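You operate a simulated robot arm through the tools that you are given. There is no shell and no other tool. Be economical: measure what you need, move in short steps, check, and stop when the job is done.

You are at the controls of a simulated robot arm. One attempt, no reset.

## Task
Scrub the bearer plate clean, then grease it from the blue tin.
Fine: yellow brush to scrub, green brush to grease; both go back. Set down upright: yellow brush, green brush. A coat counts when it lies all over at full strength: go over it till it gets no stronger. What is to be rubbed or washed off counts as gone when no trace of it is left.
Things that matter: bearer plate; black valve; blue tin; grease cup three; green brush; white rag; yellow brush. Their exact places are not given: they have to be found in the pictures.

It is judged by the outcome, as a careful person would: the job done as asked, and still so three seconds after it is handed in. It fails if anything else is knocked over, pushed out of place, dropped, spilled or broken.

## Robot
A 6-joint arm with a two-finger parallel gripper on a trunk, on a base that drives. Base frame: it is fixed to the floor where the robot stands at the start and does not move with it; the origin is under the middle of the robot, x ahead of it, y to its left, z up. Units: m, rad, N and s.
With the tool pointing down near the work surface it reaches from about 0.3 to 0.7 m from the robot's upright axis, wherever it stands. Its first joint turns from -2.897 to 2.897 rad. Places, roughly: bearer plate [1.8, -0.6, 0.6]; black valve [1.2, -0.6, 0.7]; blue tin [1.5, -0.5, 0.75]; grease cup three [1.4, -0.6, 0.7]; white rag [-1, 1, 0.75]. Payload 4.1 kg.
Tool frame: the origin (TCP) lies between the finger pads and is the grasp point; the fingertips stand 0.023 m ahead of it; z points along the fingers, y is the line along which they close. Largest opening 0.094 m; finger width 0.038, thickness 0.01; the body of the gripper, 0.054 by 0.096 m, starts 0.039 m behind the TCP.
Orientation is that of the tool frame in the base frame, as a unit quaternion [w, x, y, z]. With the fingers straight down and closing along the base's y, the tool's x points along the base's -x, its y along +y and its z along -z.

## Interface
- The arm moves only by the tool move_arm. Its argument "moves" is a list of rows, each a list of 6 numbers: the shift along the tool's x, y, z in m, then the turn, a rotation vector about the tool's x, y, z in rad. In form: [[x, y, z, wx, wy, wz], ...]. A call has 1 to 20 rows; each row shifts and turns the commanded pose from where the row before left it, along the tool's axes as they then stand. "jaw" is the opening, from 0 (shut) to 1 (fully open), set as the call begins (left out, the last holds). Rows are played at 5 a second. More than 0.05 m and 0.15 rad between two rows, or a gripper value outside its range, and nothing of the call is played. Where a pose cannot be reached the arm comes as near as it can. A force on the tool above 40 N (or 10 N above the force at the start of the call, whichever is more), or a blocked arm, ends the call early, and 0.2 s more pass. Each finger travels about 0.045 m/s and halts on what it meets, pressing with about 42 N; the grip force reading is that of the motor and also rises with nothing between the fingers. The clock runs only during rows and for 0.2 s after the last one: add rows that do not move to give the fingers time. The reply holds the time, the measured pose of the TCP, the force on the tool along the base axes, the opening and the grip force, in the units named above and with some noise, with the torque about the TCP (base axes, N m) and any sound that the robot's microphone picked up.
- Cameras (640 x 400 px; columns grow to the right, rows downward): "scene" is now at [0.0087, 0.1215, 1.3091]; the picture's right is [-0.54, -0.84, 0.00], its down [-0.61, 0.40, -0.68] and it looks along [0.57, -0.37, -0.73] (base axes); focal length 252 px, centre (320, 200). "wrist" rides on the gripper at [0.086, 0.016, -0.074] in the tool frame; the picture's right is [-0.18, 0.98, 0.00], its down [-0.58, -0.11, -0.81] and it looks along [-0.79, -0.15, 0.59] (tool axes); focal length 243 px, centre (320, 200).
- capture(camera): a new picture of that camera. No time passes.
- raise_lower(by): slides the trunk up (or, below 0, down) by that many m; the arm and the scene camera ride with it, the base frame stays. It gives what a move gives, with no picture.
- roll_base(legs): drives the robot by 1 to 6 legs, each [ahead, turn to the left] in m and rad, along the robot's own axes; the way and the turn of a leg run together, so that a leg with both is an arc; at most 1.5 m and 3.142 rad a leg. The arm and the cameras ride along, it lands a little off, and it stops where it bumps. It gives what a move gives.
- turn_head(pan, tilt): turns the head with the scene camera to pan (to the left, within 2.705 rad either way) and tilt (down, from -0.506 to 1.204), counted from straight ahead of the robot. It gives what a move gives.
- probe_pixels(camera, pixels): for up to 12 pixels [column, row] of the newest picture of that camera ("zoom" is the newest enlarged one), the place [x, y, z] in the base frame of the surface seen there, good to about 0.002 m. No time passes.
- close_up(camera, box): a new picture of the part [left, top, right, bottom] of that camera's present view, enlarged. No time passes.
- hand_in(): hands the job in; it is judged then, once.

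Keep the steps short. Do not move on a guess: measure, check each grasp and each placing, and mend mistakes. In all there are 80 turns and 52 pictures (those below and enlarged ones count). Leave the gripper open and the arm clear of the work at the hand-in unless told otherwise, and finish with a single line.

The tools are called by a JSON object that holds its "name" and its "arguments". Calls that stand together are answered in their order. move_arm: Moves the arm, as the interface text tells. Its arguments: {"type":"object","properties":{"moves":{"type":"array","items":{"type":"array","items":{"type":"number"}}},"jaw":{"type":"number"}},"required":["moves"]} The other tools are called the same way: raise_lower (by) slides the trunk up or down; roll_base (legs) drives the base; turn_head (pan, tilt) turns the head that bears the scene camera; capture (camera) takes a picture; probe_pixels (camera, pixels) gives the place of the surface under pixels of a picture; close_up (camera, box) takes an enlarged picture of a part of a camera's view; hand_in () hands the job in.

At the start:

```text
t: 0.0
tool_pos: [0.4492, -0.0206, 0.7595]
tool_rot: [0.0, 0.0, 1.0, 0.0]
wrist_force: [-0.5, 0.7, 0.6]
torque: [-0.02, 0.02, -0.02]
opening: 0.0942
grasp_force: 0.1
trunk travel left (down, up): [-0.275, 0.315]
robot x, y, heading: [-0.0025, -0.0008, 0.0]
head pan, tilt: [-0.576, 0.82]
```

scene: 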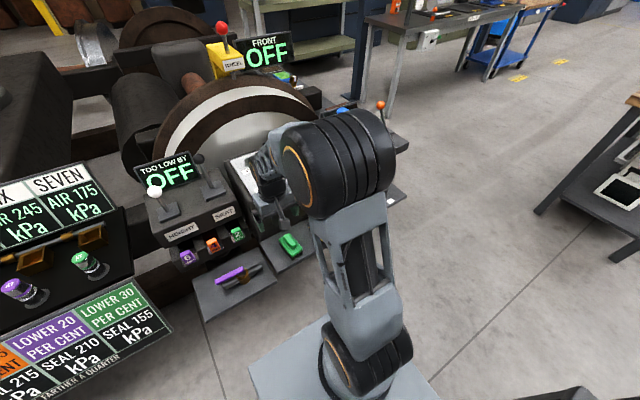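
wrist: 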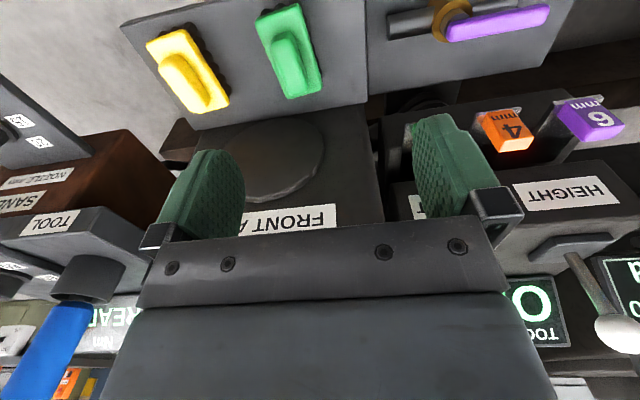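

I see a yellow and a green brush in the wrist view near (187,75) and (290,50). I'll probe them and look toward the bearer plate.

{"name": "probe_pixels", "arguments": {"camera": "wrist", "pixels": [[178, 78], [208, 105], [150, 45], [183, 30], [228, 100], [285, 55], [262, 30], [300, 10], [320, 85], [290, 95], [150, 130], [350, 90]]}}

{"name": "turn_head", "arguments": {"pan": -0.4, "tilt": 0.4}}

{"name": "capture", "arguments": {"camera": "scene"}}

```text
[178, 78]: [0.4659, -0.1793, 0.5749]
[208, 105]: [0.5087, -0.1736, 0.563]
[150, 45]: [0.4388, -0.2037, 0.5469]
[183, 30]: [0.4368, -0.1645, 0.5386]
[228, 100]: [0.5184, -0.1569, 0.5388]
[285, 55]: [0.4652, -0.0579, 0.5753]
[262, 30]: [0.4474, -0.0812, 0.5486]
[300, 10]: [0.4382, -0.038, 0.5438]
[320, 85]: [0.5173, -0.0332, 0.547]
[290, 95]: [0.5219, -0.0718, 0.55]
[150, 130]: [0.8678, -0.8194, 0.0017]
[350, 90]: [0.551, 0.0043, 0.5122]
```

```text
t: 0.9
tool_pos: [0.4482, -0.0214, 0.7591]
tool_rot: [-0.001, -0.001, 1.0, 0.0]
wrist_force: [0.1, 0.2, 0.1]
torque: [-0.01, -0.01, -0.02]
opening: 0.0937
grasp_force: 0.0
trunk travel left (down, up): [-0.275, 0.315]
robot x, y, heading: [0.0005, 0.0004, 0.005]
head pan, tilt: [-0.4, 0.4]
```

```text
49 pictures are left
```

scene: 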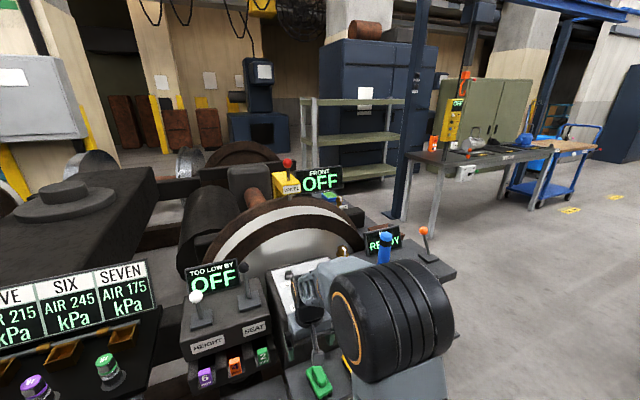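

{"name": "close_up", "arguments": {"camera": "scene", "box": [240, 130, 480, 280]}}

{"name": "probe_pixels", "arguments": {"camera": "scene", "pixels": [[288, 165], [320, 182], [328, 196], [345, 205], [383, 240], [424, 232], [300, 230], [445, 270], [250, 285], [365, 215]]}}

```text
2.67 times, centred on (360, 205) of scene
```

zoom: 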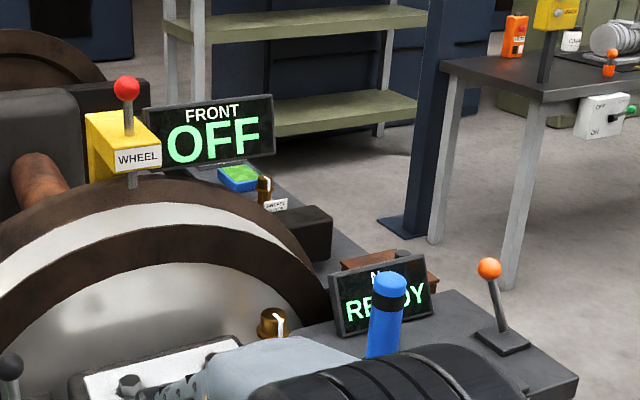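

```text
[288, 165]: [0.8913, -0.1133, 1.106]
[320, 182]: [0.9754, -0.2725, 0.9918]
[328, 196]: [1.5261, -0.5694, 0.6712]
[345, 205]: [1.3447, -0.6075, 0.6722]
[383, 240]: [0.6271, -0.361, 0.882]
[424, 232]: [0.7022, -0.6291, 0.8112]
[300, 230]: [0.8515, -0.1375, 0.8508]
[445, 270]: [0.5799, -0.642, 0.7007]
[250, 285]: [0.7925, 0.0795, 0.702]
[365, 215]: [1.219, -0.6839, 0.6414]
```

The blue tin (green on top) shows at about (1.53,-0.57,0.67). I'll bring the arm above the yellow brush and look closely before grasping it.

{"name": "move_arm", "arguments": {"moves": [[-0.007, -0.04, 0, 0, 0, 0], [-0.007, -0.04, 0, 0, 0, 0], [-0.006, -0.04, 0.02, 0, 0, 0], [-0.006, -0.039, 0.03, 0, 0, 0], [0, 0, 0.03, 0, 0, 0], [0, 0, 0, 0, 0, 0]], "jaw": 1}}

{"name": "capture", "arguments": {"camera": "wrist"}}

```text
t: 2.3
tool_pos: [0.4751, -0.1783, 0.6777]
tool_rot: [0.0, 0.0, 1.0, 0.0]
wrist_force: [-0.1, 0.0, -0.7]
torque: [0.01, 0.04, 0.03]
opening: 0.0938
grasp_force: 0.1
trunk travel left (down, up): [-0.275, 0.315]
robot x, y, heading: [-0.0024, -0.0022, -0.006]
head pan, tilt: [-0.4, 0.4]
```

```text
47 pictures are left
```

wrist: 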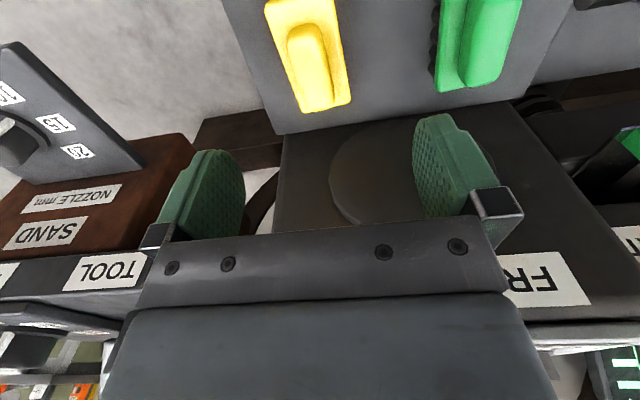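

Upside-down view; brush near top. I'll probe its block and ridge edges.

{"name": "probe_pixels", "arguments": {"camera": "wrist", "pixels": [[292, 50], [318, 45], [305, 45], [300, 100], [342, 85], [270, 15], [335, 15], [310, 75], [305, 28], [360, 60], [300, 160], [345, 100]]}}

```text
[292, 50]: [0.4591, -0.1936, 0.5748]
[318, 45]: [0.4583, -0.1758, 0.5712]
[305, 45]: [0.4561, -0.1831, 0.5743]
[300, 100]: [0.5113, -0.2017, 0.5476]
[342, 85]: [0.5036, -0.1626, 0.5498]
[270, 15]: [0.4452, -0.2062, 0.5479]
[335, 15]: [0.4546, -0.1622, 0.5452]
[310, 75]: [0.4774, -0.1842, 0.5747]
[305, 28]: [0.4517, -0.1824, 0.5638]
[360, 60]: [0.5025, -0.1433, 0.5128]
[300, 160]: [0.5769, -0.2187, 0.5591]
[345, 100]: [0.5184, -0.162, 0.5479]
```

{"name": "move_arm", "arguments": {"moves": [[-0.003, -0.006, 0.03, 0, 0, 0], [0, 0, 0.04, 0, 0, 0], [0, 0, 0.02, 0, 0, 0], [0, 0, 0.0145, 0, 0, 0], [0, 0, 0, 0, 0, 0]]}}

{"name": "move_arm", "arguments": {"moves": [[0, 0, 0, 0, 0, 0], [0, 0, 0, 0, 0, 0], [0, 0, 0, 0, 0, 0], [0, 0, 0, 0, 0, 0], [0, 0, 0, 0, 0, 0], [0, 0, 0, 0, 0, 0]], "jaw": 0}}

{"name": "capture", "arguments": {"camera": "wrist"}}

```text
t: 3.5
tool_pos: [0.4772, -0.1827, 0.5762]
tool_rot: [-0.001, 0.0, 1.0, 0.001]
wrist_force: [1.0, -0.1, -0.5]
torque: [-0.03, -0.02, 0.02]
opening: 0.0941
grasp_force: 0.0
trunk travel left (down, up): [-0.275, 0.315]
robot x, y, heading: [-0.0021, 0.0008, 0.001]
head pan, tilt: [-0.4, 0.4]
```

```text
t: 4.9
tool_pos: [0.4775, -0.1837, 0.5756]
tool_rot: [-0.001, 0.0, 1.0, 0.0]
wrist_force: [-0.5, 0.2, 1.2]
torque: [-0.05, 0.07, -0.04]
opening: 0.0254
grasp_force: 42.0
trunk travel left (down, up): [-0.275, 0.315]
robot x, y, heading: [0.0013, 0.0006, -0.003]
head pan, tilt: [-0.4, 0.4]
```

```text
46 pictures are left
```

wrist: 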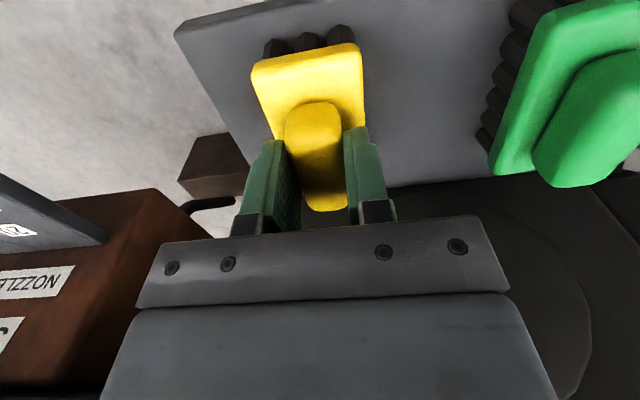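

Grasp holds (opening 0.025). TCP 0.576 with bristles on the shelf at about 0.512. Lift straight up and draw back, then look to the right for the drive.

{"name": "move_arm", "arguments": {"moves": [[0, 0, -0.03, 0, 0, 0], [0, 0, -0.04, 0, 0, 0], [0, 0, -0.05, 0, 0, 0], [0, 0, -0.05, 0, 0, 0], [0.03, 0.03, -0.04, 0, 0, 0], [0.04, 0.03, -0.02, 0, 0, 0], [0.04, 0.03, 0, 0, 0, 0], [0, 0, 0, 0, 0, 0]]}}

{"name": "turn_head", "arguments": {"pan": -0.9, "tilt": 0.75}}

{"name": "capture", "arguments": {"camera": "scene"}}

```text
refused: row 5 steps farther than a row can; nothing moved
```

```text
t: 5.8
tool_pos: [0.4761, -0.1846, 0.5755]
tool_rot: [-0.001, 0.0, 1.0, -0.001]
wrist_force: [0.3, 0.0, 2.0]
torque: [0.0, 0.06, 0.02]
opening: 0.0254
grasp_force: 42.4
trunk travel left (down, up): [-0.275, 0.315]
robot x, y, heading: [0.0015, -0.0024, -0.005]
head pan, tilt: [-0.901, 0.75]
```

```text
45 pictures are left
```

scene: 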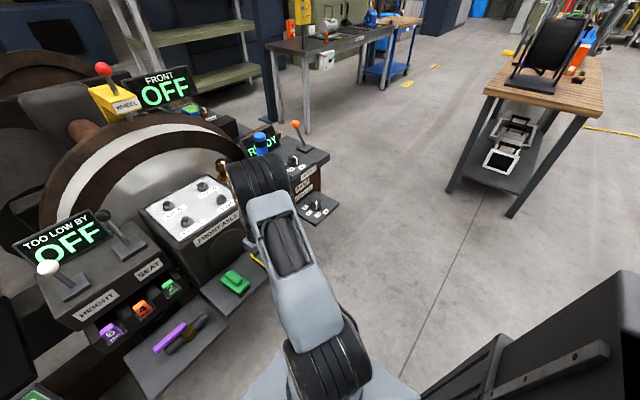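

The combined step was too long; nothing moved. I'll lift with smaller rows and probe floor/obstacle points.

{"name": "move_arm", "arguments": {"moves": [[0, 0, -0.03, 0, 0, 0], [0, 0, -0.04, 0, 0, 0], [0, 0, -0.045, 0, 0, 0], [0, 0, -0.045, 0, 0, 0], [0.02, 0.02, -0.03, 0, 0, 0], [0.035, 0.03, 0, 0, 0, 0], [0.035, 0.03, 0, 0, 0, 0], [0.03, 0.03, 0, 0, 0, 0], [0, 0, 0, 0, 0, 0]]}}

{"name": "probe_pixels", "arguments": {"camera": "scene", "pixels": [[340, 215], [310, 220], [328, 155], [262, 115], [510, 215], [450, 190], [480, 370], [640, 275], [400, 250], [310, 130], [275, 150], [550, 345]]}}

{"name": "capture", "arguments": {"camera": "wrist"}}

```text
t: 7.8
tool_pos: [0.3596, -0.0739, 0.7651]
tool_rot: [0.0, 0.0, 1.0, 0.0]
wrist_force: [0.2, 0.2, -1.8]
torque: [0.0, 0.03, -0.01]
opening: 0.0259
grasp_force: 42.3
trunk travel left (down, up): [-0.275, 0.315]
robot x, y, heading: [0.0029, 0.0055, 0.001]
head pan, tilt: [-0.901, 0.75]
```

```text
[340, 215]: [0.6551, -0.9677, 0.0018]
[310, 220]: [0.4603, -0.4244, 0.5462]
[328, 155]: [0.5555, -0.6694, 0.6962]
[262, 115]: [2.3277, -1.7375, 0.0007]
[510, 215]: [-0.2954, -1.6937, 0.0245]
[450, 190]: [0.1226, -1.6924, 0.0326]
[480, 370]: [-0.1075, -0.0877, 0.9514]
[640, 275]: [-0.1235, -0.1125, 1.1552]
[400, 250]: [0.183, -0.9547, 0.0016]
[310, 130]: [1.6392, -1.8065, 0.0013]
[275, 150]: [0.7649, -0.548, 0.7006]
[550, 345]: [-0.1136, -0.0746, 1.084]
```

```text
44 pictures are left
```

wrist: 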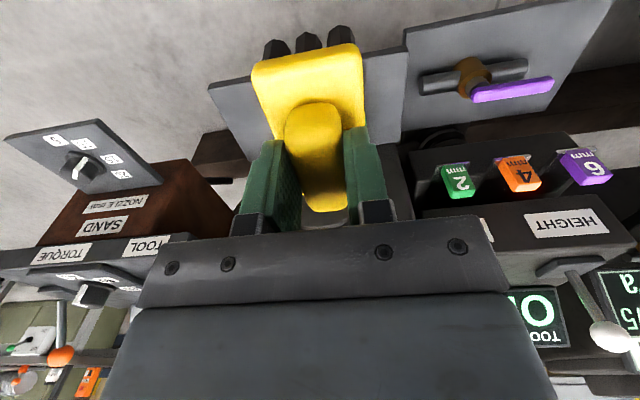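

The brush is held squarely. The aisle runs about y -0.75 to -1.65. I'll raise the trunk for clearance, then turn right, drive to y≈-1.17, turn back and go ahead.

{"name": "raise_lower", "arguments": {"by": 0.15}}

{"name": "roll_base", "arguments": {"legs": [[0, -1.571], [1.17, 0], [0, 1.571], [1.0, 0]]}}

{"name": "turn_head", "arguments": {"pan": 0.6, "tilt": 0.75}}

{"name": "capture", "arguments": {"camera": "scene"}}

```text
t: 9.6
tool_pos: [0.3585, -0.074, 0.9158]
tool_rot: [0.0, 0.0, 1.0, 0.001]
wrist_force: [0.4, 1.4, -1.9]
torque: [-0.01, 0.01, 0.0]
opening: 0.0256
grasp_force: 42.2
trunk travel left (down, up): [-0.425, 0.165]
robot x, y, heading: [-0.006, -0.0005, 0.0]
head pan, tilt: [-0.901, 0.75]
```

```text
t: 27.8
tool_pos: [1.3272, -1.23, 0.9155]
tool_rot: [-0.001, 0.0, 1.0, 0.0]
wrist_force: [-0.1, 0.4, -1.5]
torque: [-0.02, 0.02, -0.03]
opening: 0.0256
grasp_force: 42.3
trunk travel left (down, up): [-0.425, 0.165]
robot x, y, heading: [0.9692, -1.1536, -0.0]
head pan, tilt: [-0.901, 0.75]
```

```text
t: 29.4
tool_pos: [1.3287, -1.2312, 0.9155]
tool_rot: [0.001, 0.001, 1.0, 0.001]
wrist_force: [0.2, -0.1, -1.8]
torque: [0.0, 0.0, 0.03]
opening: 0.0255
grasp_force: 41.7
trunk travel left (down, up): [-0.425, 0.165]
robot x, y, heading: [0.9713, -1.1584, 0.001]
head pan, tilt: [0.6, 0.75]
```

```text
43 pictures are left
```

scene: 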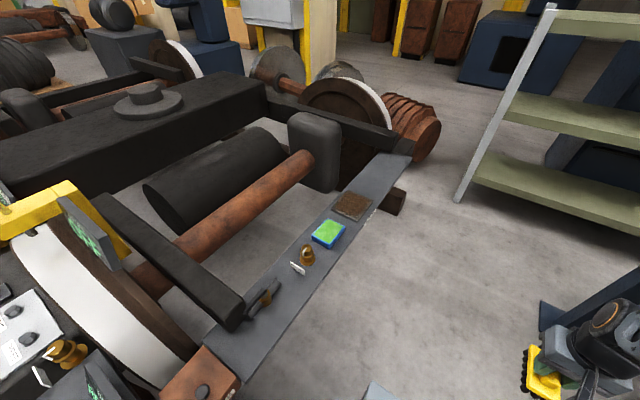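

Clear view: brown-covered plate at (353,205), blue tin at (328,233), brass cup at (307,258), black valve at (262,298). Enlarge and probe.

{"name": "close_up", "arguments": {"camera": "scene", "box": [200, 170, 440, 320]}}

{"name": "probe_pixels", "arguments": {"camera": "scene", "pixels": [[332, 210], [345, 192], [373, 199], [360, 220], [352, 205], [312, 237], [330, 220], [345, 232], [328, 248], [307, 250], [310, 210], [400, 175]]}}

```text
2.67 times, centred on (320, 245) of scene
```

zoom: 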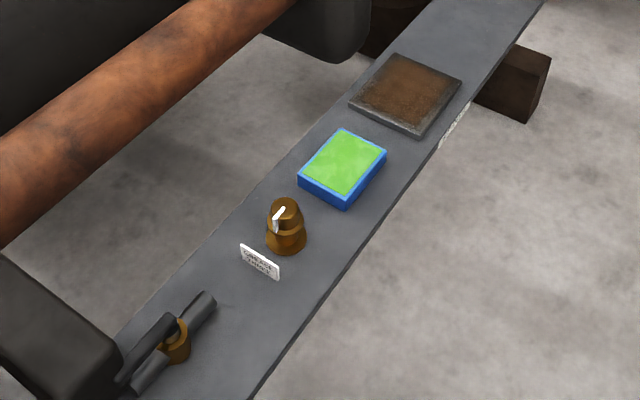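

```text
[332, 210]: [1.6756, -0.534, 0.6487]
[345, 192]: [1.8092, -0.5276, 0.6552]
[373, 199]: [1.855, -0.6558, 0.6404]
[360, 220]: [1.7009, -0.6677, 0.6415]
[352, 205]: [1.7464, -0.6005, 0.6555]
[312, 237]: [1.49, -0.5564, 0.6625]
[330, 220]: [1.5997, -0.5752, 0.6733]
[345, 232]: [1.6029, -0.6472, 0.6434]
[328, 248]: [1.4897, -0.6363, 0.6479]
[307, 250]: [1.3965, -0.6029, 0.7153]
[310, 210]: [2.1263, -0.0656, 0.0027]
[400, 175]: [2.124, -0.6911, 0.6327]
```

{"name": "probe_pixels", "arguments": {"camera": "scene", "pixels": [[545, 305], [560, 330], [590, 300], [460, 200], [380, 390], [410, 290], [318, 135], [240, 300], [290, 118], [480, 172]]}}

{"name": "roll_base", "arguments": {"legs": [[0.72, 0]]}}

```text
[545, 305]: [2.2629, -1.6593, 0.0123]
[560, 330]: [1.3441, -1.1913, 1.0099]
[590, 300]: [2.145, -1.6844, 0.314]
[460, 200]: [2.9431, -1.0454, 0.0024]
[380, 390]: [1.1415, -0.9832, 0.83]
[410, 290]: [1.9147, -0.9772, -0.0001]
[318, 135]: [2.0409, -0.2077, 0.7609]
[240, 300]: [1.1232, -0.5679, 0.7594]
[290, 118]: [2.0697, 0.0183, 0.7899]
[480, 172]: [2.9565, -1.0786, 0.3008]
```

```text
t: 33.3
tool_pos: [2.0483, -1.2343, 0.9157]
tool_rot: [-0.001, 0.002, 1.0, 0.0]
wrist_force: [0.1, -0.8, -1.5]
torque: [-0.04, 0.04, -0.02]
opening: 0.0256
grasp_force: 41.8
trunk travel left (down, up): [-0.425, 0.165]
robot x, y, heading: [1.6883, -1.1579, -0.006]
head pan, tilt: [0.6, 0.75]
```

{"name": "roll_base", "arguments": {"legs": [[0, 1.577]]}}

{"name": "turn_head", "arguments": {"pan": 0, "tilt": 1.0}}

{"name": "capture", "arguments": {"camera": "scene"}}

{"name": "capture", "arguments": {"camera": "wrist"}}

```text
t: 37.5
tool_pos: [1.7705, -0.8005, 0.9162]
tool_rot: [0.0, -0.7, 0.714, 0.001]
wrist_force: [-0.3, 0.3, -0.7]
torque: [-0.08, -0.01, 0.01]
opening: 0.0258
grasp_force: 42.1
trunk travel left (down, up): [-0.425, 0.165]
robot x, y, heading: [1.6883, -1.1578, 1.554]
head pan, tilt: [0.6, 0.75]
```

```text
t: 38.5
tool_pos: [1.7687, -0.8012, 0.9158]
tool_rot: [-0.001, -0.701, 0.713, 0.0]
wrist_force: [0.0, -0.1, -1.4]
torque: [0.01, 0.0, 0.0]
opening: 0.0257
grasp_force: 42.3
trunk travel left (down, up): [-0.425, 0.165]
robot x, y, heading: [1.688, -1.1566, 1.548]
head pan, tilt: [0.0, 1.0]
```

```text
41 pictures are left
```

scene: 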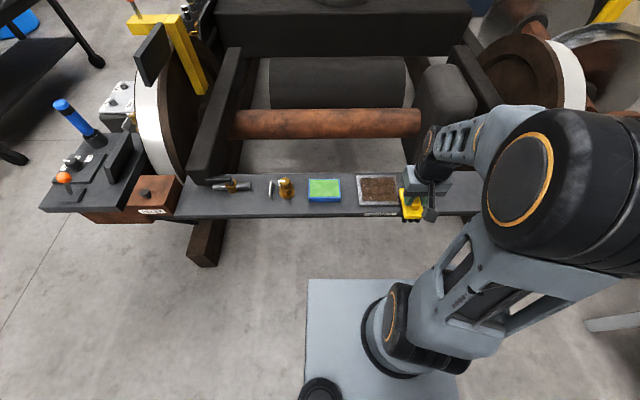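

```text
40 pictures are left
```

wrist: 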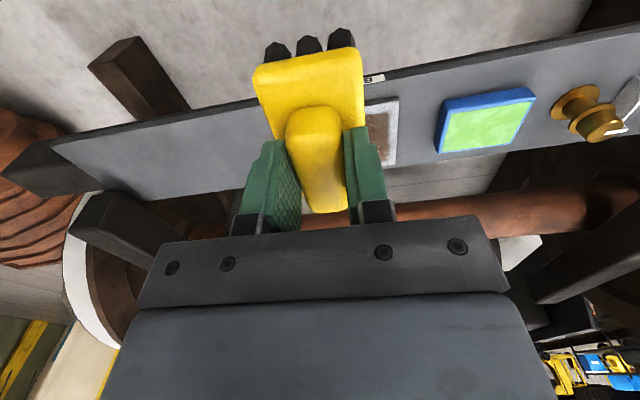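

{"name": "close_up", "arguments": {"camera": "scene", "box": [300, 160, 428, 240]}}

```text
5.00 times, centred on (364, 200) of scene
```

zoom: 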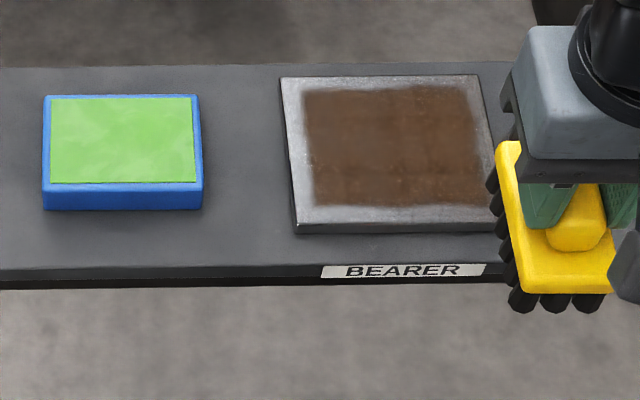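

{"name": "probe_pixels", "arguments": {"camera": "zoom", "pixels": [[284, 82], [474, 80], [297, 222], [488, 222], [305, 92], [470, 92], [318, 200], [475, 200], [395, 145], [395, 70], [395, 260], [505, 140]]}}

{"name": "probe_pixels", "arguments": {"camera": "zoom", "pixels": [[50, 100], [198, 100], [44, 190], [200, 188], [56, 104], [190, 104], [56, 178], [190, 178], [120, 140]]}}

```text
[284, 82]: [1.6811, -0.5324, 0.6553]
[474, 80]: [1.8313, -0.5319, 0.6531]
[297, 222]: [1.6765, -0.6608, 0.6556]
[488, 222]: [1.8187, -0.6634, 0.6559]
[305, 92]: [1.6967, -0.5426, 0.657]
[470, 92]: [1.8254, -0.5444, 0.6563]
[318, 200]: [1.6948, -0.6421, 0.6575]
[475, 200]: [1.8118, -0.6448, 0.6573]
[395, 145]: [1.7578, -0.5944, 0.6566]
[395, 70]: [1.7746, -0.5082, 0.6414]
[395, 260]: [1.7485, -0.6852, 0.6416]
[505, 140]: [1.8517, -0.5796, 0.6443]
```

```text
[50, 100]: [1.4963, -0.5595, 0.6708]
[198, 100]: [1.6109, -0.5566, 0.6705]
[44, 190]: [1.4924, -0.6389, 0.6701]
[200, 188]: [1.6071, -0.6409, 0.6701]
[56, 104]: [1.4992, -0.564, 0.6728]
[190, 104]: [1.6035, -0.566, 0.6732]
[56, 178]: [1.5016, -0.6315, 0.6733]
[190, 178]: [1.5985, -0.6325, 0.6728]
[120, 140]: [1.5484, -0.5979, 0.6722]
```

Plate: x 1.675–1.835, y -0.665…-0.53, top z 0.6555. I'll bring the brush above the plate's left side and down to just above contact (TCP z≈0.73).

{"name": "move_arm", "arguments": {"moves": [[-0.04, 0.015, 0, 0, 0, 0], [-0.04, 0.015, 0, 0, 0, 0], [-0.04, 0.015, 0, 0, 0, 0], [-0.04, 0.015, 0.02, 0, 0, 0], [-0.038, 0.014, 0.026, 0, 0, 0], [0, 0, 0.045, 0, 0, 0], [0, 0, 0.045, 0, 0, 0], [0, 0, 0.03, 0, 0, 0], [0, 0, 0.02, 0, 0, 0], [0, 0, 0, 0, 0, 0]]}}

{"name": "close_up", "arguments": {"camera": "scene", "box": [300, 140, 460, 240]}}

```text
t: 40.7
tool_pos: [1.6999, -0.6019, 0.7295]
tool_rot: [-0.001, -0.701, 0.713, 0.0]
wrist_force: [-0.1, 0.2, -1.2]
torque: [-0.03, 0.04, 0.02]
opening: 0.0255
grasp_force: 41.8
trunk travel left (down, up): [-0.425, 0.165]
robot x, y, heading: [1.6883, -1.1556, 1.554]
head pan, tilt: [0.0, 1.0]
```

```text
4.00 times, centred on (380, 190) of scene
```

zoom: 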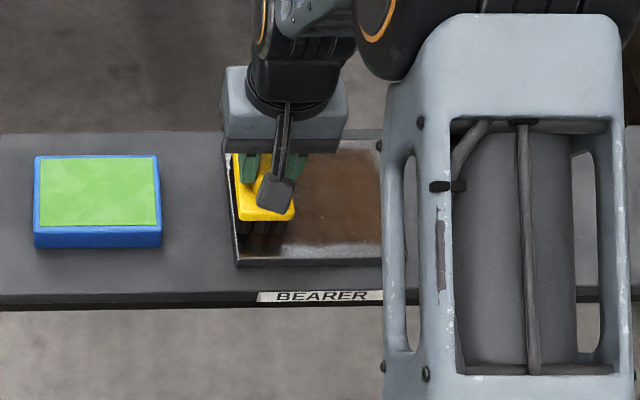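

Positioned over the plate's left edge. Lower gently and watch the force.

{"name": "move_arm", "arguments": {"moves": [[0, 0, 0.006, 0, 0, 0], [0, 0, 0.003, 0, 0, 0], [0, 0, 0.003, 0, 0, 0], [0, 0, 0, 0, 0, 0]]}}

```text
t: 41.7
tool_pos: [1.6994, -0.6022, 0.7197]
tool_rot: [0.001, -0.701, 0.713, 0.001]
wrist_force: [0.7, -3.1, 23.1]
torque: [-1.06, 0.06, 0.05]
opening: 0.0254
grasp_force: 42.4
trunk travel left (down, up): [-0.425, 0.165]
robot x, y, heading: [1.6886, -1.1534, 1.554]
head pan, tilt: [0.0, 1.0]
```

Contact at 23 N, with a torque hinting the near edge touches first. Ease up and tilt slightly to level it.

{"name": "move_arm", "arguments": {"moves": [[0, 0, -0.0015, 0, 0.02, 0], [0, 0, 0, 0, 0, 0], [0, 0, 0, 0, 0, 0]]}}

```text
t: 42.5
tool_pos: [1.6989, -0.6004, 0.7209]
tool_rot: [-0.006, -0.701, 0.713, -0.006]
wrist_force: [2.2, 5.4, 18.1]
torque: [1.22, -0.09, -0.11]
opening: 0.0257
grasp_force: 42.3
trunk travel left (down, up): [-0.425, 0.165]
robot x, y, heading: [1.6923, -1.1579, 1.545]
head pan, tilt: [0.0, 1.0]
```

Overcorrected; halve it and make a first pass along x.

{"name": "move_arm", "arguments": {"moves": [[0, 0, 0, 0, -0.0105, 0], [0, -0.02, 0, 0, 0, 0], [0, -0.02, 0, 0, 0, 0], [0, -0.02, 0, 0, 0, 0], [0, -0.02, 0, 0, 0, 0], [0, -0.02, 0, 0, 0, 0], [0, -0.02, 0, 0, 0, 0], [0, 0, 0, 0, 0, 0]]}}

{"name": "close_up", "arguments": {"camera": "scene", "box": [300, 140, 460, 240]}}

```text
t: 44.3
tool_pos: [1.8176, -0.6037, 0.7194]
tool_rot: [-0.002, -0.701, 0.713, -0.003]
wrist_force: [-3.8, 0.1, 17.7]
torque: [-0.61, 0.2, -0.1]
opening: 0.0257
grasp_force: 42.3
trunk travel left (down, up): [-0.425, 0.165]
robot x, y, heading: [1.691, -1.1554, 1.556]
head pan, tilt: [0.0, 1.0]
```

```text
4.00 times, centred on (380, 190) of scene
```

zoom: 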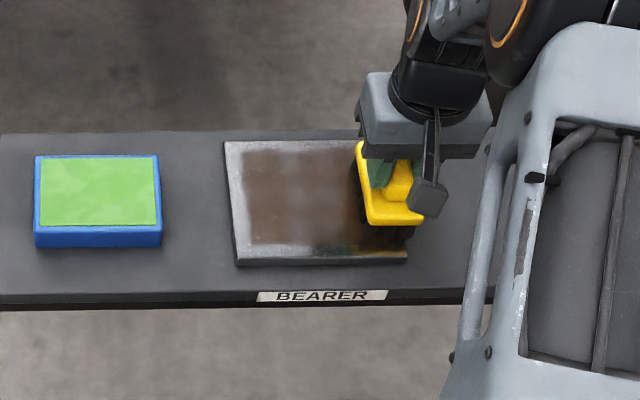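

Dirt lightens, plate stays put, force ~18 N. Continue back and forth over a far lane and a near lane.

{"name": "move_arm", "arguments": {"moves": [[-0.028, 0, 0, 0, 0, 0], [0, 0.031, 0, 0, 0, 0], [0, 0.031, 0, 0, 0, 0], [0, 0.031, 0, 0, 0, 0], [0, 0.031, 0, 0, 0, 0], [0, -0.031, 0, 0, 0, 0], [0, -0.031, 0, 0, 0, 0], [0, -0.031, 0, 0, 0, 0], [0, -0.031, 0, 0, 0, 0], [0.045, 0, 0, 0, 0, 0], [0, 0.031, 0, 0, 0, 0], [0, 0.031, 0, 0, 0, 0], [0, 0.031, 0, 0, 0, 0], [0, 0.031, 0, 0, 0, 0], [0, -0.031, 0, 0, 0, 0], [0, -0.031, 0, 0, 0, 0], [0, -0.031, 0, 0, 0, 0], [0, -0.031, 0, 0, 0, 0], [0, 0, 0, 0, 0, 0]]}}

{"name": "close_up", "arguments": {"camera": "scene", "box": [300, 140, 460, 240]}}

```text
t: 48.3
tool_pos: [1.8186, -0.62, 0.7203]
tool_rot: [-0.003, -0.701, 0.713, -0.003]
wrist_force: [-3.5, 0.4, 18.4]
torque: [-0.16, 0.17, -0.1]
opening: 0.0254
grasp_force: 42.0
trunk travel left (down, up): [-0.425, 0.165]
robot x, y, heading: [1.6903, -1.1598, 1.553]
head pan, tilt: [0.0, 1.0]
```

```text
4.00 times, centred on (380, 190) of scene
```

zoom: 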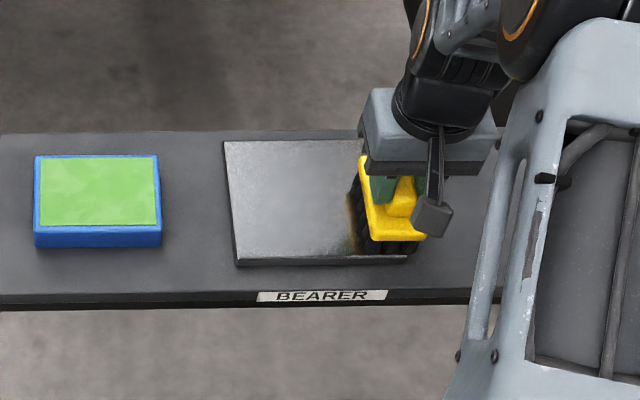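

Nearly clean. One more full round including the edges, then lift and inspect.

{"name": "move_arm", "arguments": {"moves": [[0, -0.012, 0, 0, 0, 0], [0, 0.034, 0, 0, 0, 0], [0, 0.034, 0, 0, 0, 0], [0, 0.034, 0, 0, 0, 0], [0, 0.034, 0, 0, 0, 0], [-0.045, 0, 0, 0, 0, 0], [0, -0.034, 0, 0, 0, 0], [0, -0.034, 0, 0, 0, 0], [0, -0.034, 0, 0, 0, 0], [0, -0.034, 0, 0, 0, 0], [0.022, 0, 0, 0, 0, 0], [0, 0.034, 0, 0, 0, 0], [0, 0.034, 0, 0, 0, 0], [0, 0.034, 0, 0, 0, 0], [0, 0.034, 0, 0, 0, 0]]}}

{"name": "move_arm", "arguments": {"moves": [[0.022, 0, 0, 0, 0, 0], [0, -0.034, 0, 0, 0, 0], [0, -0.034, 0, 0, 0, 0], [0, -0.034, 0, 0, 0, 0], [0, -0.034, 0, 0, 0, 0], [-0.045, 0, 0, 0, 0, 0], [0, 0.034, 0, 0, 0, 0], [0, 0.034, 0, 0, 0, 0], [0, 0.034, 0, 0, 0, 0], [0, 0.034, 0, 0, 0, 0], [0, 0, -0.03, 0, 0, 0], [0, 0, -0.04, 0, 0, 0], [0, 0, -0.04, 0, 0, 0], [0.03, 0, -0.03, 0, 0, 0], [0.04, -0.03, 0, 0, 0, 0], [0.04, -0.03, 0, 0, 0, 0], [0.04, -0.03, 0, 0, 0, 0], [0, -0.04, 0, 0, 0, 0], [0, 0, 0, 0, 0, 0]]}}

{"name": "close_up", "arguments": {"camera": "scene", "box": [300, 140, 460, 240]}}

```text
t: 51.5
tool_pos: [1.6916, -0.5952, 0.7195]
tool_rot: [-0.004, -0.701, 0.713, -0.003]
wrist_force: [-0.5, 0.4, 1.4]
torque: [0.1, 0.11, 0.04]
opening: 0.0257
grasp_force: 41.8
trunk travel left (down, up): [-0.425, 0.165]
robot x, y, heading: [1.6873, -1.156, 1.554]
head pan, tilt: [0.0, 1.0]
```

```text
t: 55.5
tool_pos: [1.8216, -0.7243, 0.8601]
tool_rot: [-0.004, -0.701, 0.713, -0.003]
wrist_force: [0.4, 0.5, -1.4]
torque: [-0.05, 0.02, 0.01]
opening: 0.0254
grasp_force: 42.2
trunk travel left (down, up): [-0.425, 0.165]
robot x, y, heading: [1.6884, -1.1566, 1.552]
head pan, tilt: [0.0, 1.0]
```

```text
4.00 times, centred on (380, 190) of scene
```

zoom: 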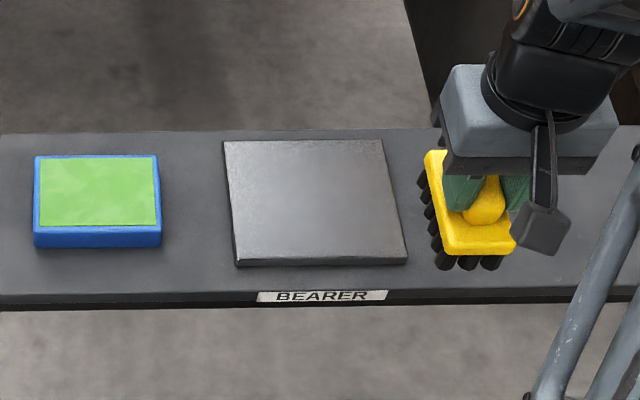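

Looks clean. A tighter view to be sure of no trace, and probe the plate's corners.

{"name": "close_up", "arguments": {"camera": "scene", "box": [348, 168, 412, 208]}}

{"name": "probe_pixels", "arguments": {"camera": "zoom", "pixels": [[82, 80], [465, 80], [120, 370], [525, 360]]}}

```text
10.00 times, centred on (380, 188) of scene
```

zoom: 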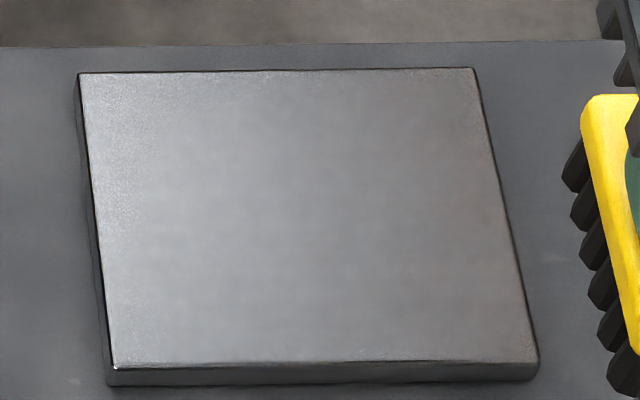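

```text
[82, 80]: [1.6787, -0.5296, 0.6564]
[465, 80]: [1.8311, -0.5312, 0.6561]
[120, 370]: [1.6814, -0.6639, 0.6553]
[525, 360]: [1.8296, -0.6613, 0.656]
```

There's a faint warm tint along the right edge; I'll scrub the right half again.

{"name": "move_arm", "arguments": {"moves": [[-0.045, 0.003, 0, 0, 0, 0], [-0.045, 0.003, 0, 0, 0, 0], [-0.045, 0.003, 0.02, 0, 0, 0], [-0.014, 0.001, 0.045, 0, 0, 0], [0, 0, 0.045, 0, 0, 0], [0, 0, 0.022, 0, 0, 0], [0, 0, 0.0085, 0, 0, 0], [0, 0, 0.001, 0, 0, 0], [0, 0, 0, 0, 0, 0]]}}

{"name": "move_arm", "arguments": {"moves": [[0, -0.012, 0, 0, 0, 0], [0, 0.034, 0, 0, 0, 0], [0, 0.034, 0, 0, 0, 0], [0, -0.034, 0, 0, 0, 0], [0, -0.034, 0, 0, 0, 0], [0.022, 0, 0, 0, 0, 0], [0, 0.034, 0, 0, 0, 0], [0, 0.034, 0, 0, 0, 0], [0, -0.034, 0, 0, 0, 0], [0, -0.034, 0, 0, 0, 0], [0.022, 0, 0, 0, 0, 0], [0, 0.034, 0, 0, 0, 0], [0, 0.034, 0, 0, 0, 0], [0, -0.034, 0, 0, 0, 0], [0, -0.034, 0, 0, 0, 0]]}}

{"name": "move_arm", "arguments": {"moves": [[0, 0.036, 0, 0, 0, 0], [0, 0.036, 0, 0, 0, 0], [0, 0.036, 0, 0, 0, 0], [0, 0.03, 0, 0, 0, 0], [-0.045, 0, 0, 0, 0, 0], [0, -0.036, 0, 0, 0, 0], [0, -0.036, 0, 0, 0, 0], [0, -0.036, 0, 0, 0, 0], [0, -0.03, 0, 0, 0, 0], [0, 0, -0.03, 0, 0, 0], [0, 0, -0.04, 0, 0, 0], [0, 0, -0.04, 0, 0, 0], [0.03, 0, -0.03, 0, 0, 0], [0.045, 0, 0, 0, 0, 0], [0.045, 0, 0, 0, 0, 0], [0.04, 0, 0, 0, 0, 0], [0.04, 0, 0, 0, 0, 0], [0, 0, 0, 0, 0, 0]]}}

{"name": "close_up", "arguments": {"camera": "scene", "box": [348, 168, 412, 208]}}

```text
t: 57.5
tool_pos: [1.8171, -0.5737, 0.7192]
tool_rot: [0.0, -0.701, 0.713, -0.002]
wrist_force: [0.4, 2.1, 26.6]
torque: [-0.92, 0.06, 0.03]
opening: 0.0257
grasp_force: 42.0
trunk travel left (down, up): [-0.425, 0.165]
robot x, y, heading: [1.6883, -1.157, 1.551]
head pan, tilt: [0.0, 1.0]
```

```text
t: 60.7
tool_pos: [1.8281, -0.6204, 0.7183]
tool_rot: [-0.003, -0.701, 0.714, -0.004]
wrist_force: [-2.6, -0.4, 18.7]
torque: [0.64, 0.15, 0.03]
opening: 0.0255
grasp_force: 42.2
trunk travel left (down, up): [-0.425, 0.165]
robot x, y, heading: [1.6887, -1.162, 1.551]
head pan, tilt: [0.0, 1.0]
```

```text
t: 64.5
tool_pos: [1.8268, -0.7731, 0.8604]
tool_rot: [-0.003, -0.701, 0.714, -0.003]
wrist_force: [-0.6, 0.7, -1.1]
torque: [-0.01, -0.04, 0.0]
opening: 0.0256
grasp_force: 42.5
trunk travel left (down, up): [-0.425, 0.165]
robot x, y, heading: [1.691, -1.1569, 1.548]
head pan, tilt: [0.0, 1.0]
```

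```text
10.00 times, centred on (380, 188) of scene
```

zoom: 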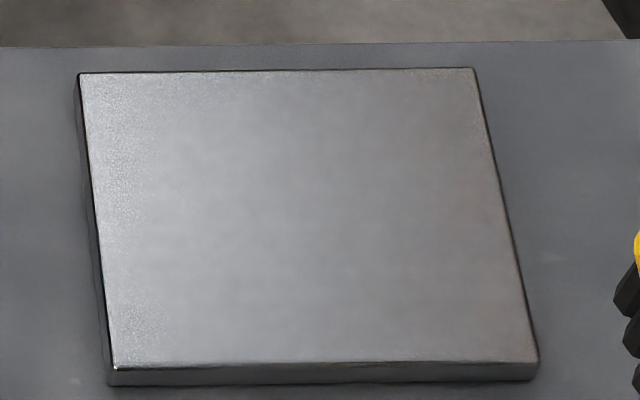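

The tint is unchanged by rubbing, so it's a reflection. Now return the yellow brush: reverse the route.

{"name": "roll_base", "arguments": {"legs": [[0, -1.549], [-0.845, 0], [-0.845, 0], [0, -1.571], [-1.157, 0], [0, 1.571]]}}

{"name": "turn_head", "arguments": {"pan": -0.5, "tilt": 0.95}}

{"name": "capture", "arguments": {"camera": "scene"}}

{"name": "capture", "arguments": {"camera": "wrist"}}

```text
t: 90.1
tool_pos: [0.4088, -0.103, 0.8623]
tool_rot: [-0.005, 0.016, 1.0, 0.0]
wrist_force: [0.1, 0.5, -1.0]
torque: [0.01, -0.02, -0.07]
opening: 0.0255
grasp_force: 41.8
trunk travel left (down, up): [-0.425, 0.165]
robot x, y, heading: [0.027, 0.0417, -0.033]
head pan, tilt: [0.0, 1.0]
```

```text
t: 91.0
tool_pos: [0.4076, -0.1017, 0.8607]
tool_rot: [-0.005, 0.017, 1.0, 0.0]
wrist_force: [-1.2, 0.5, -1.2]
torque: [-0.01, 0.01, 0.02]
opening: 0.0254
grasp_force: 42.3
trunk travel left (down, up): [-0.425, 0.165]
robot x, y, heading: [0.0213, 0.0432, -0.038]
head pan, tilt: [-0.499, 0.949]
```

```text
32 pictures are left
```

scene: 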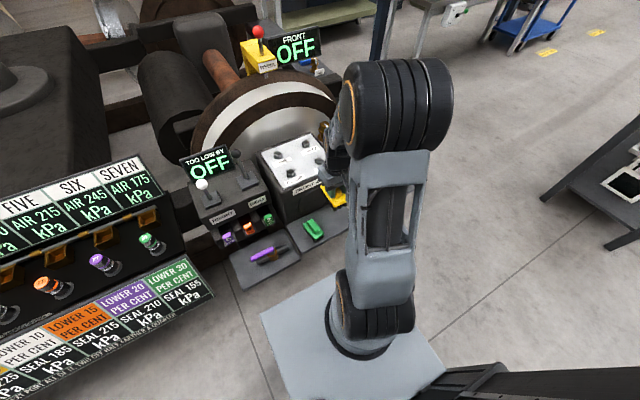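

```text
31 pictures are left
```

wrist: 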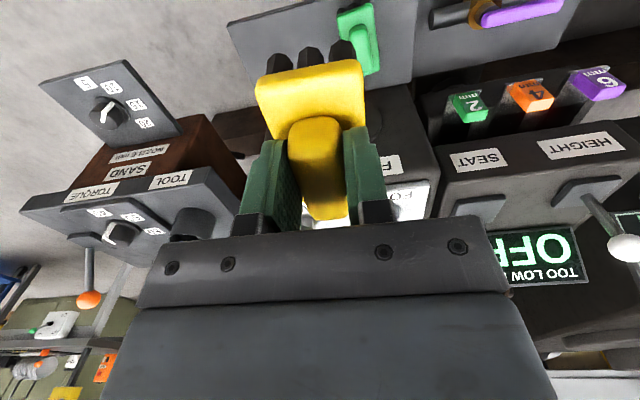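

Brush still seated well. Square the yaw and move above the original spot, then lower near the shelf.

{"name": "move_arm", "arguments": {"moves": [[0, 0, 0, 0, 0, -0.033], [-0.024, -0.0275, 0, 0, 0, 0], [-0.023, -0.0275, 0, 0, 0, 0], [-0.023, -0.0275, 0, 0, 0, 0], [0, 0, 0.045, 0, 0, 0], [0, 0, 0.045, 0, 0, 0], [0, 0, 0.045, 0, 0, 0], [0, 0, 0.045, 0, 0, 0], [0, 0, 0.045, 0, 0, 0], [0, 0, 0.03, 0, 0, 0], [0, 0, 0, 0, 0, 0]]}}

{"name": "capture", "arguments": {"camera": "wrist"}}

```text
t: 93.4
tool_pos: [0.4761, -0.1857, 0.6051]
tool_rot: [-0.005, -0.001, 1.0, 0.0]
wrist_force: [0.0, -0.2, -0.8]
torque: [-0.01, 0.04, 0.01]
opening: 0.0255
grasp_force: 42.0
trunk travel left (down, up): [-0.425, 0.165]
robot x, y, heading: [0.0267, 0.0424, -0.035]
head pan, tilt: [-0.499, 0.949]
```

```text
30 pictures are left
```

wrist: 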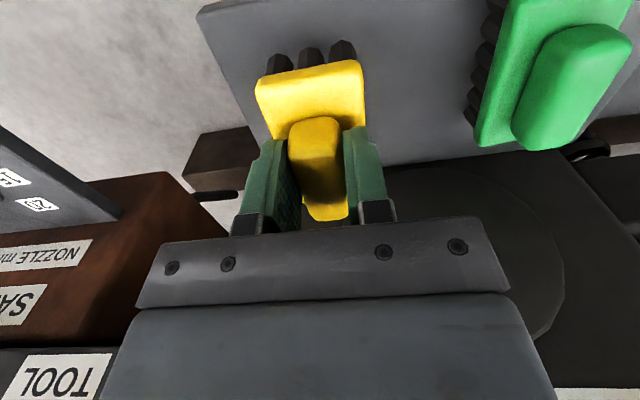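

Over the spot. Lower until a light contact (~z 0.576).

{"name": "move_arm", "arguments": {"moves": [[0, 0, 0.015, 0, 0, 0], [0, 0, 0.01, 0, 0, 0], [0, 0, 0.004, 0, 0, 0], [0, 0, 0, 0, 0, 0]]}}

```text
t: 94.4
tool_pos: [0.4759, -0.1861, 0.5755]
tool_rot: [-0.005, 0.0, 1.0, 0.0]
wrist_force: [0.5, -0.3, -1.1]
torque: [0.01, 0.03, 0.0]
opening: 0.0257
grasp_force: 42.0
trunk travel left (down, up): [-0.425, 0.165]
robot x, y, heading: [0.0262, 0.0395, -0.036]
head pan, tilt: [-0.499, 0.949]
```

{"name": "move_arm", "arguments": {"moves": [[0, 0, 0.0012, 0, 0, 0], [0, 0, 0.001, 0, 0, 0], [0, 0, 0, 0, 0, 0]]}}

```text
t: 95.2
tool_pos: [0.4758, -0.1841, 0.5746]
tool_rot: [-0.005, 0.0, 1.0, 0.0]
wrist_force: [0.2, 0.2, -1.0]
torque: [0.01, -0.02, -0.02]
opening: 0.0255
grasp_force: 42.1
trunk travel left (down, up): [-0.425, 0.165]
robot x, y, heading: [0.0277, 0.0415, -0.033]
head pan, tilt: [-0.499, 0.949]
```

{"name": "move_arm", "arguments": {"moves": [[0, 0, 0.001, 0, 0, 0], [0, 0, 0.001, 0, 0, 0], [0, 0, 0, 0, 0, 0]]}}

```text
t: 96.0
tool_pos: [0.4761, -0.1858, 0.572]
tool_rot: [-0.004, 0.0, 1.0, 0.0]
wrist_force: [-2.2, 0.1, 3.6]
torque: [0.02, -0.19, -0.03]
opening: 0.0257
grasp_force: 41.7
trunk travel left (down, up): [-0.425, 0.165]
robot x, y, heading: [0.0255, 0.0428, -0.027]
head pan, tilt: [-0.499, 0.949]
```

Light contact felt. Open, then rise straight up and look.

{"name": "move_arm", "arguments": {"moves": [[0, 0, 0, 0, 0, 0], [0, 0, 0, 0, 0, 0], [0, 0, 0, 0, 0, 0], [0, 0, 0, 0, 0, 0], [0, 0, 0, 0, 0, 0], [0, 0, 0, 0, 0, 0]], "jaw": 1}}

{"name": "move_arm", "arguments": {"moves": [[0, 0, -0.02, 0, 0, 0], [0, 0, -0.04, 0, 0, 0], [0, 0, -0.045, 0, 0, 0], [0, 0.04, 0, 0, 0, 0], [0, 0.045, 0, 0, 0, 0], [0, 0.042, 0, 0, 0, 0], [0, 0, 0, 0, 0, 0]]}}

{"name": "capture", "arguments": {"camera": "wrist"}}

```text
t: 97.4
tool_pos: [0.4767, -0.1841, 0.5722]
tool_rot: [-0.004, 0.0, 1.0, 0.0]
wrist_force: [-0.1, 0.4, 0.0]
torque: [-0.01, -0.02, 0.01]
opening: 0.0939
grasp_force: 0.1
trunk travel left (down, up): [-0.425, 0.165]
robot x, y, heading: [0.0262, 0.0412, -0.033]
head pan, tilt: [-0.499, 0.949]
```

```text
t: 99.0
tool_pos: [0.474, -0.0582, 0.6755]
tool_rot: [-0.005, 0.0, 1.0, 0.0]
wrist_force: [-1.1, 0.7, -1.0]
torque: [0.0, 0.0, 0.0]
opening: 0.094
grasp_force: 0.1
trunk travel left (down, up): [-0.425, 0.165]
robot x, y, heading: [0.0249, 0.0429, -0.036]
head pan, tilt: [-0.499, 0.949]
```

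```text
29 pictures are left
```

wrist: 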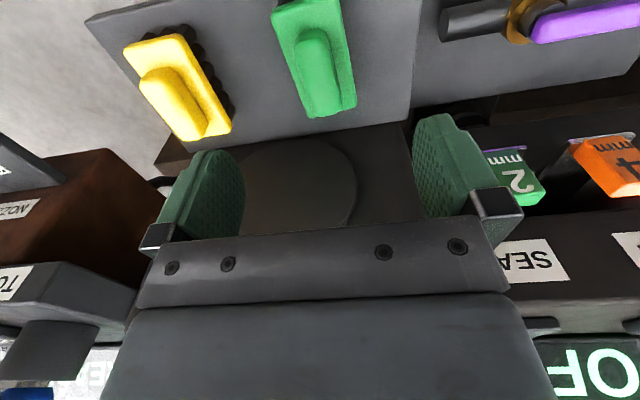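

Yellow brush stands upright in its place. Probe the green brush's ridge and block.

{"name": "probe_pixels", "arguments": {"camera": "wrist", "pixels": [[300, 50], [328, 45], [314, 45], [318, 85], [303, 110], [355, 100], [272, 12], [340, 8], [312, 30], [340, 85], [165, 90], [190, 120]]}}

```text
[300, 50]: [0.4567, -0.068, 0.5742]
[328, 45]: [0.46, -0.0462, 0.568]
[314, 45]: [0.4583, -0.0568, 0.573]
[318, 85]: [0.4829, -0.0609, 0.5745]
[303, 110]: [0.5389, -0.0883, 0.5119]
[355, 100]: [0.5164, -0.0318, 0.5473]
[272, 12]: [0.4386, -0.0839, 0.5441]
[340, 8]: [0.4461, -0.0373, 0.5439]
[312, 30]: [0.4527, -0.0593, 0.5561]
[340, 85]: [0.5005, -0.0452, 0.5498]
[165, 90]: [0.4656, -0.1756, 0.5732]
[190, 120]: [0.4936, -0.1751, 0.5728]
```

{"name": "move_arm", "arguments": {"moves": [[-0.003, -0.001, 0.04, 0, 0, 0], [0, 0, 0.04, 0, 0, 0], [0, 0, 0.021, 0, 0, 0], [0, 0, 0, 0, 0, 0]]}}

{"name": "move_arm", "arguments": {"moves": [[0, 0, 0, 0, 0, 0], [0, 0, 0, 0, 0, 0], [0, 0, 0, 0, 0, 0], [0, 0, 0, 0, 0, 0], [0, 0, 0, 0, 0, 0], [0, 0, 0, 0, 0, 0]], "jaw": 0}}

{"name": "capture", "arguments": {"camera": "wrist"}}

```text
t: 100.0
tool_pos: [0.4787, -0.0581, 0.5756]
tool_rot: [-0.005, 0.0, 1.0, -0.001]
wrist_force: [-0.5, 0.2, -0.2]
torque: [0.02, 0.01, -0.01]
opening: 0.0942
grasp_force: 0.1
trunk travel left (down, up): [-0.425, 0.165]
robot x, y, heading: [0.0229, 0.0418, -0.032]
head pan, tilt: [-0.499, 0.949]
```

```text
t: 101.4
tool_pos: [0.4773, -0.0588, 0.5762]
tool_rot: [-0.005, 0.0, 1.0, -0.001]
wrist_force: [0.2, 0.8, 1.7]
torque: [-0.01, -0.01, -0.07]
opening: 0.0255
grasp_force: 42.4
trunk travel left (down, up): [-0.425, 0.165]
robot x, y, heading: [0.0261, 0.0405, -0.032]
head pan, tilt: [-0.499, 0.949]
```

```text
28 pictures are left
```

wrist: 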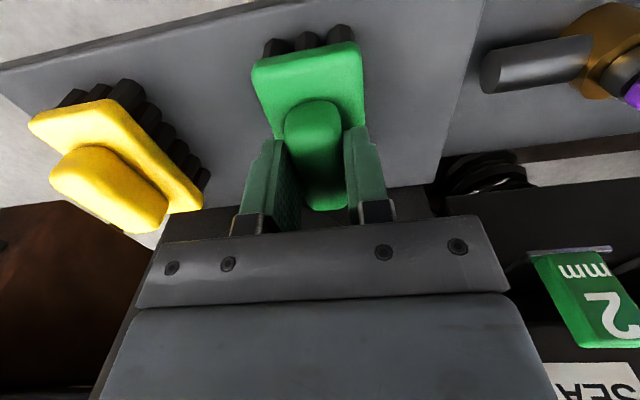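

Green grasped at TCP (0.477,-0.059,0.576). Lift, retract, drive back to the bearer station.

{"name": "move_arm", "arguments": {"moves": [[0, 0, -0.03, 0, 0, 0], [0, 0, -0.045, 0, 0, 0], [0, 0, -0.045, 0, 0, 0], [0, 0, -0.045, 0, 0, 0], [0, 0, -0.045, 0, 0, 0], [0, 0, -0.045, 0, 0, 0], [0, 0, -0.045, 0, 0, 0], [0.04, -0.02, 0, 0, 0, 0], [0.04, -0.02, 0, 0, 0, 0], [0, 0, 0, 0, 0, 0]]}}

{"name": "roll_base", "arguments": {"legs": [[0, -1.538], [1.2, 0], [0, 1.571], [0.83, 0], [0.83, 0], [0, 1.571]]}}

{"name": "turn_head", "arguments": {"pan": 0, "tilt": 1.0}}

{"name": "capture", "arguments": {"camera": "scene"}}

```text
t: 103.6
tool_pos: [0.4002, -0.0995, 0.8769]
tool_rot: [-0.004, 0.0, 1.0, 0.0]
wrist_force: [-0.6, -0.4, -1.7]
torque: [0.02, -0.01, 0.03]
opening: 0.0255
grasp_force: 41.7
trunk travel left (down, up): [-0.425, 0.165]
robot x, y, heading: [0.0254, 0.0392, -0.029]
head pan, tilt: [-0.499, 0.949]
```

```text
t: 129.1
tool_pos: [1.8224, -0.7102, 0.8767]
tool_rot: [0.003, 0.731, -0.682, 0.004]
wrist_force: [-0.2, -0.5, -1.5]
torque: [-0.05, 0.01, 0.01]
opening: 0.0254
grasp_force: 41.8
trunk travel left (down, up): [-0.425, 0.165]
robot x, y, heading: [1.7085, -1.0926, 1.607]
head pan, tilt: [-0.499, 0.949]
```

```text
t: 130.0
tool_pos: [1.8238, -0.7107, 0.8767]
tool_rot: [0.003, 0.731, -0.683, 0.003]
wrist_force: [-0.3, 0.8, -2.4]
torque: [0.0, -0.01, -0.03]
opening: 0.0254
grasp_force: 42.7
trunk travel left (down, up): [-0.425, 0.165]
robot x, y, heading: [1.7083, -1.0921, 1.607]
head pan, tilt: [0.0, 1.0]
```

```text
27 pictures are left
```

scene: 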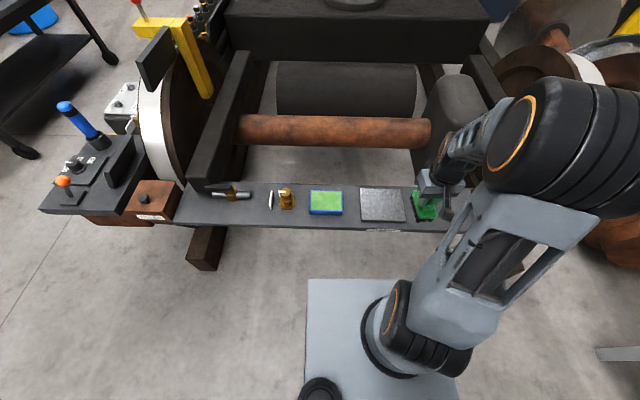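

Plate looks uniformly grey from here too. Close-up for certainty about traces.

{"name": "close_up", "arguments": {"camera": "scene", "box": [300, 175, 428, 255]}}

{"name": "probe_pixels", "arguments": {"camera": "zoom", "pixels": [[60, 90], [200, 90], [60, 170], [200, 170], [130, 120], [310, 80], [500, 80], [320, 215], [520, 215]]}}

```text
5.00 times, centred on (364, 215) of scene
```

zoom: 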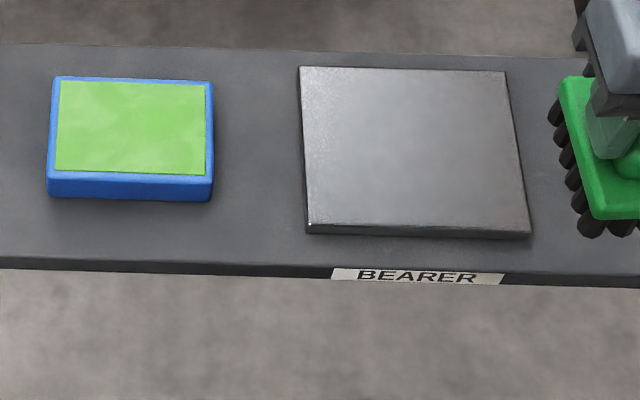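

```text
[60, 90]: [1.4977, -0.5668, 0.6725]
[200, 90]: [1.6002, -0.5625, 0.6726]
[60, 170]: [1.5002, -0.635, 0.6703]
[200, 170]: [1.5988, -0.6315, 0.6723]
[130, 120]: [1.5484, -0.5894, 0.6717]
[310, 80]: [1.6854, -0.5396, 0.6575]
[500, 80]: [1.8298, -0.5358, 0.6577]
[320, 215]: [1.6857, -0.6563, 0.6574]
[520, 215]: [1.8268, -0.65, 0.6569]
```

Plate clean. Straighten yaw and move over the tin, stopping at TCP z≈0.76.

{"name": "move_arm", "arguments": {"moves": [[0, 0, 0, 0, 0, 0.068], [-0.016, 0.039, 0, 0, 0, 0], [-0.016, 0.039, 0, 0, 0, 0], [-0.016, 0.039, 0, 0, 0, 0], [-0.016, 0.039, 0, 0, 0, 0], [-0.016, 0.039, 0, 0, 0, 0], [-0.016, 0.04, 0, 0, 0, 0], [-0.016, 0.04, 0, 0, 0, 0], [0, 0, 0.04, 0, 0, 0], [0, 0, 0.04, 0, 0, 0], [0, 0, 0.037, 0, 0, 0], [0, 0, 0, 0, 0, 0]]}}

{"name": "close_up", "arguments": {"camera": "scene", "box": [280, 160, 440, 260]}}

```text
t: 132.6
tool_pos: [1.5456, -0.5996, 0.7569]
tool_rot: [0.003, 0.707, -0.707, 0.003]
wrist_force: [-0.8, 0.2, -1.9]
torque: [-0.02, 0.02, 0.01]
opening: 0.0254
grasp_force: 41.8
trunk travel left (down, up): [-0.425, 0.165]
robot x, y, heading: [1.7101, -1.0956, 1.604]
head pan, tilt: [0.0, 1.0]
```

```text
4.00 times, centred on (360, 210) of scene
```

zoom: 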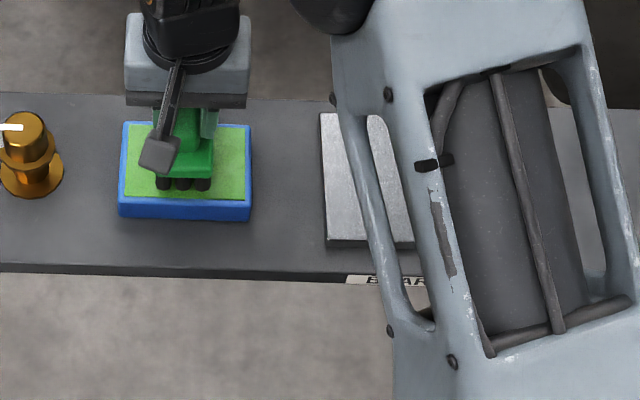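

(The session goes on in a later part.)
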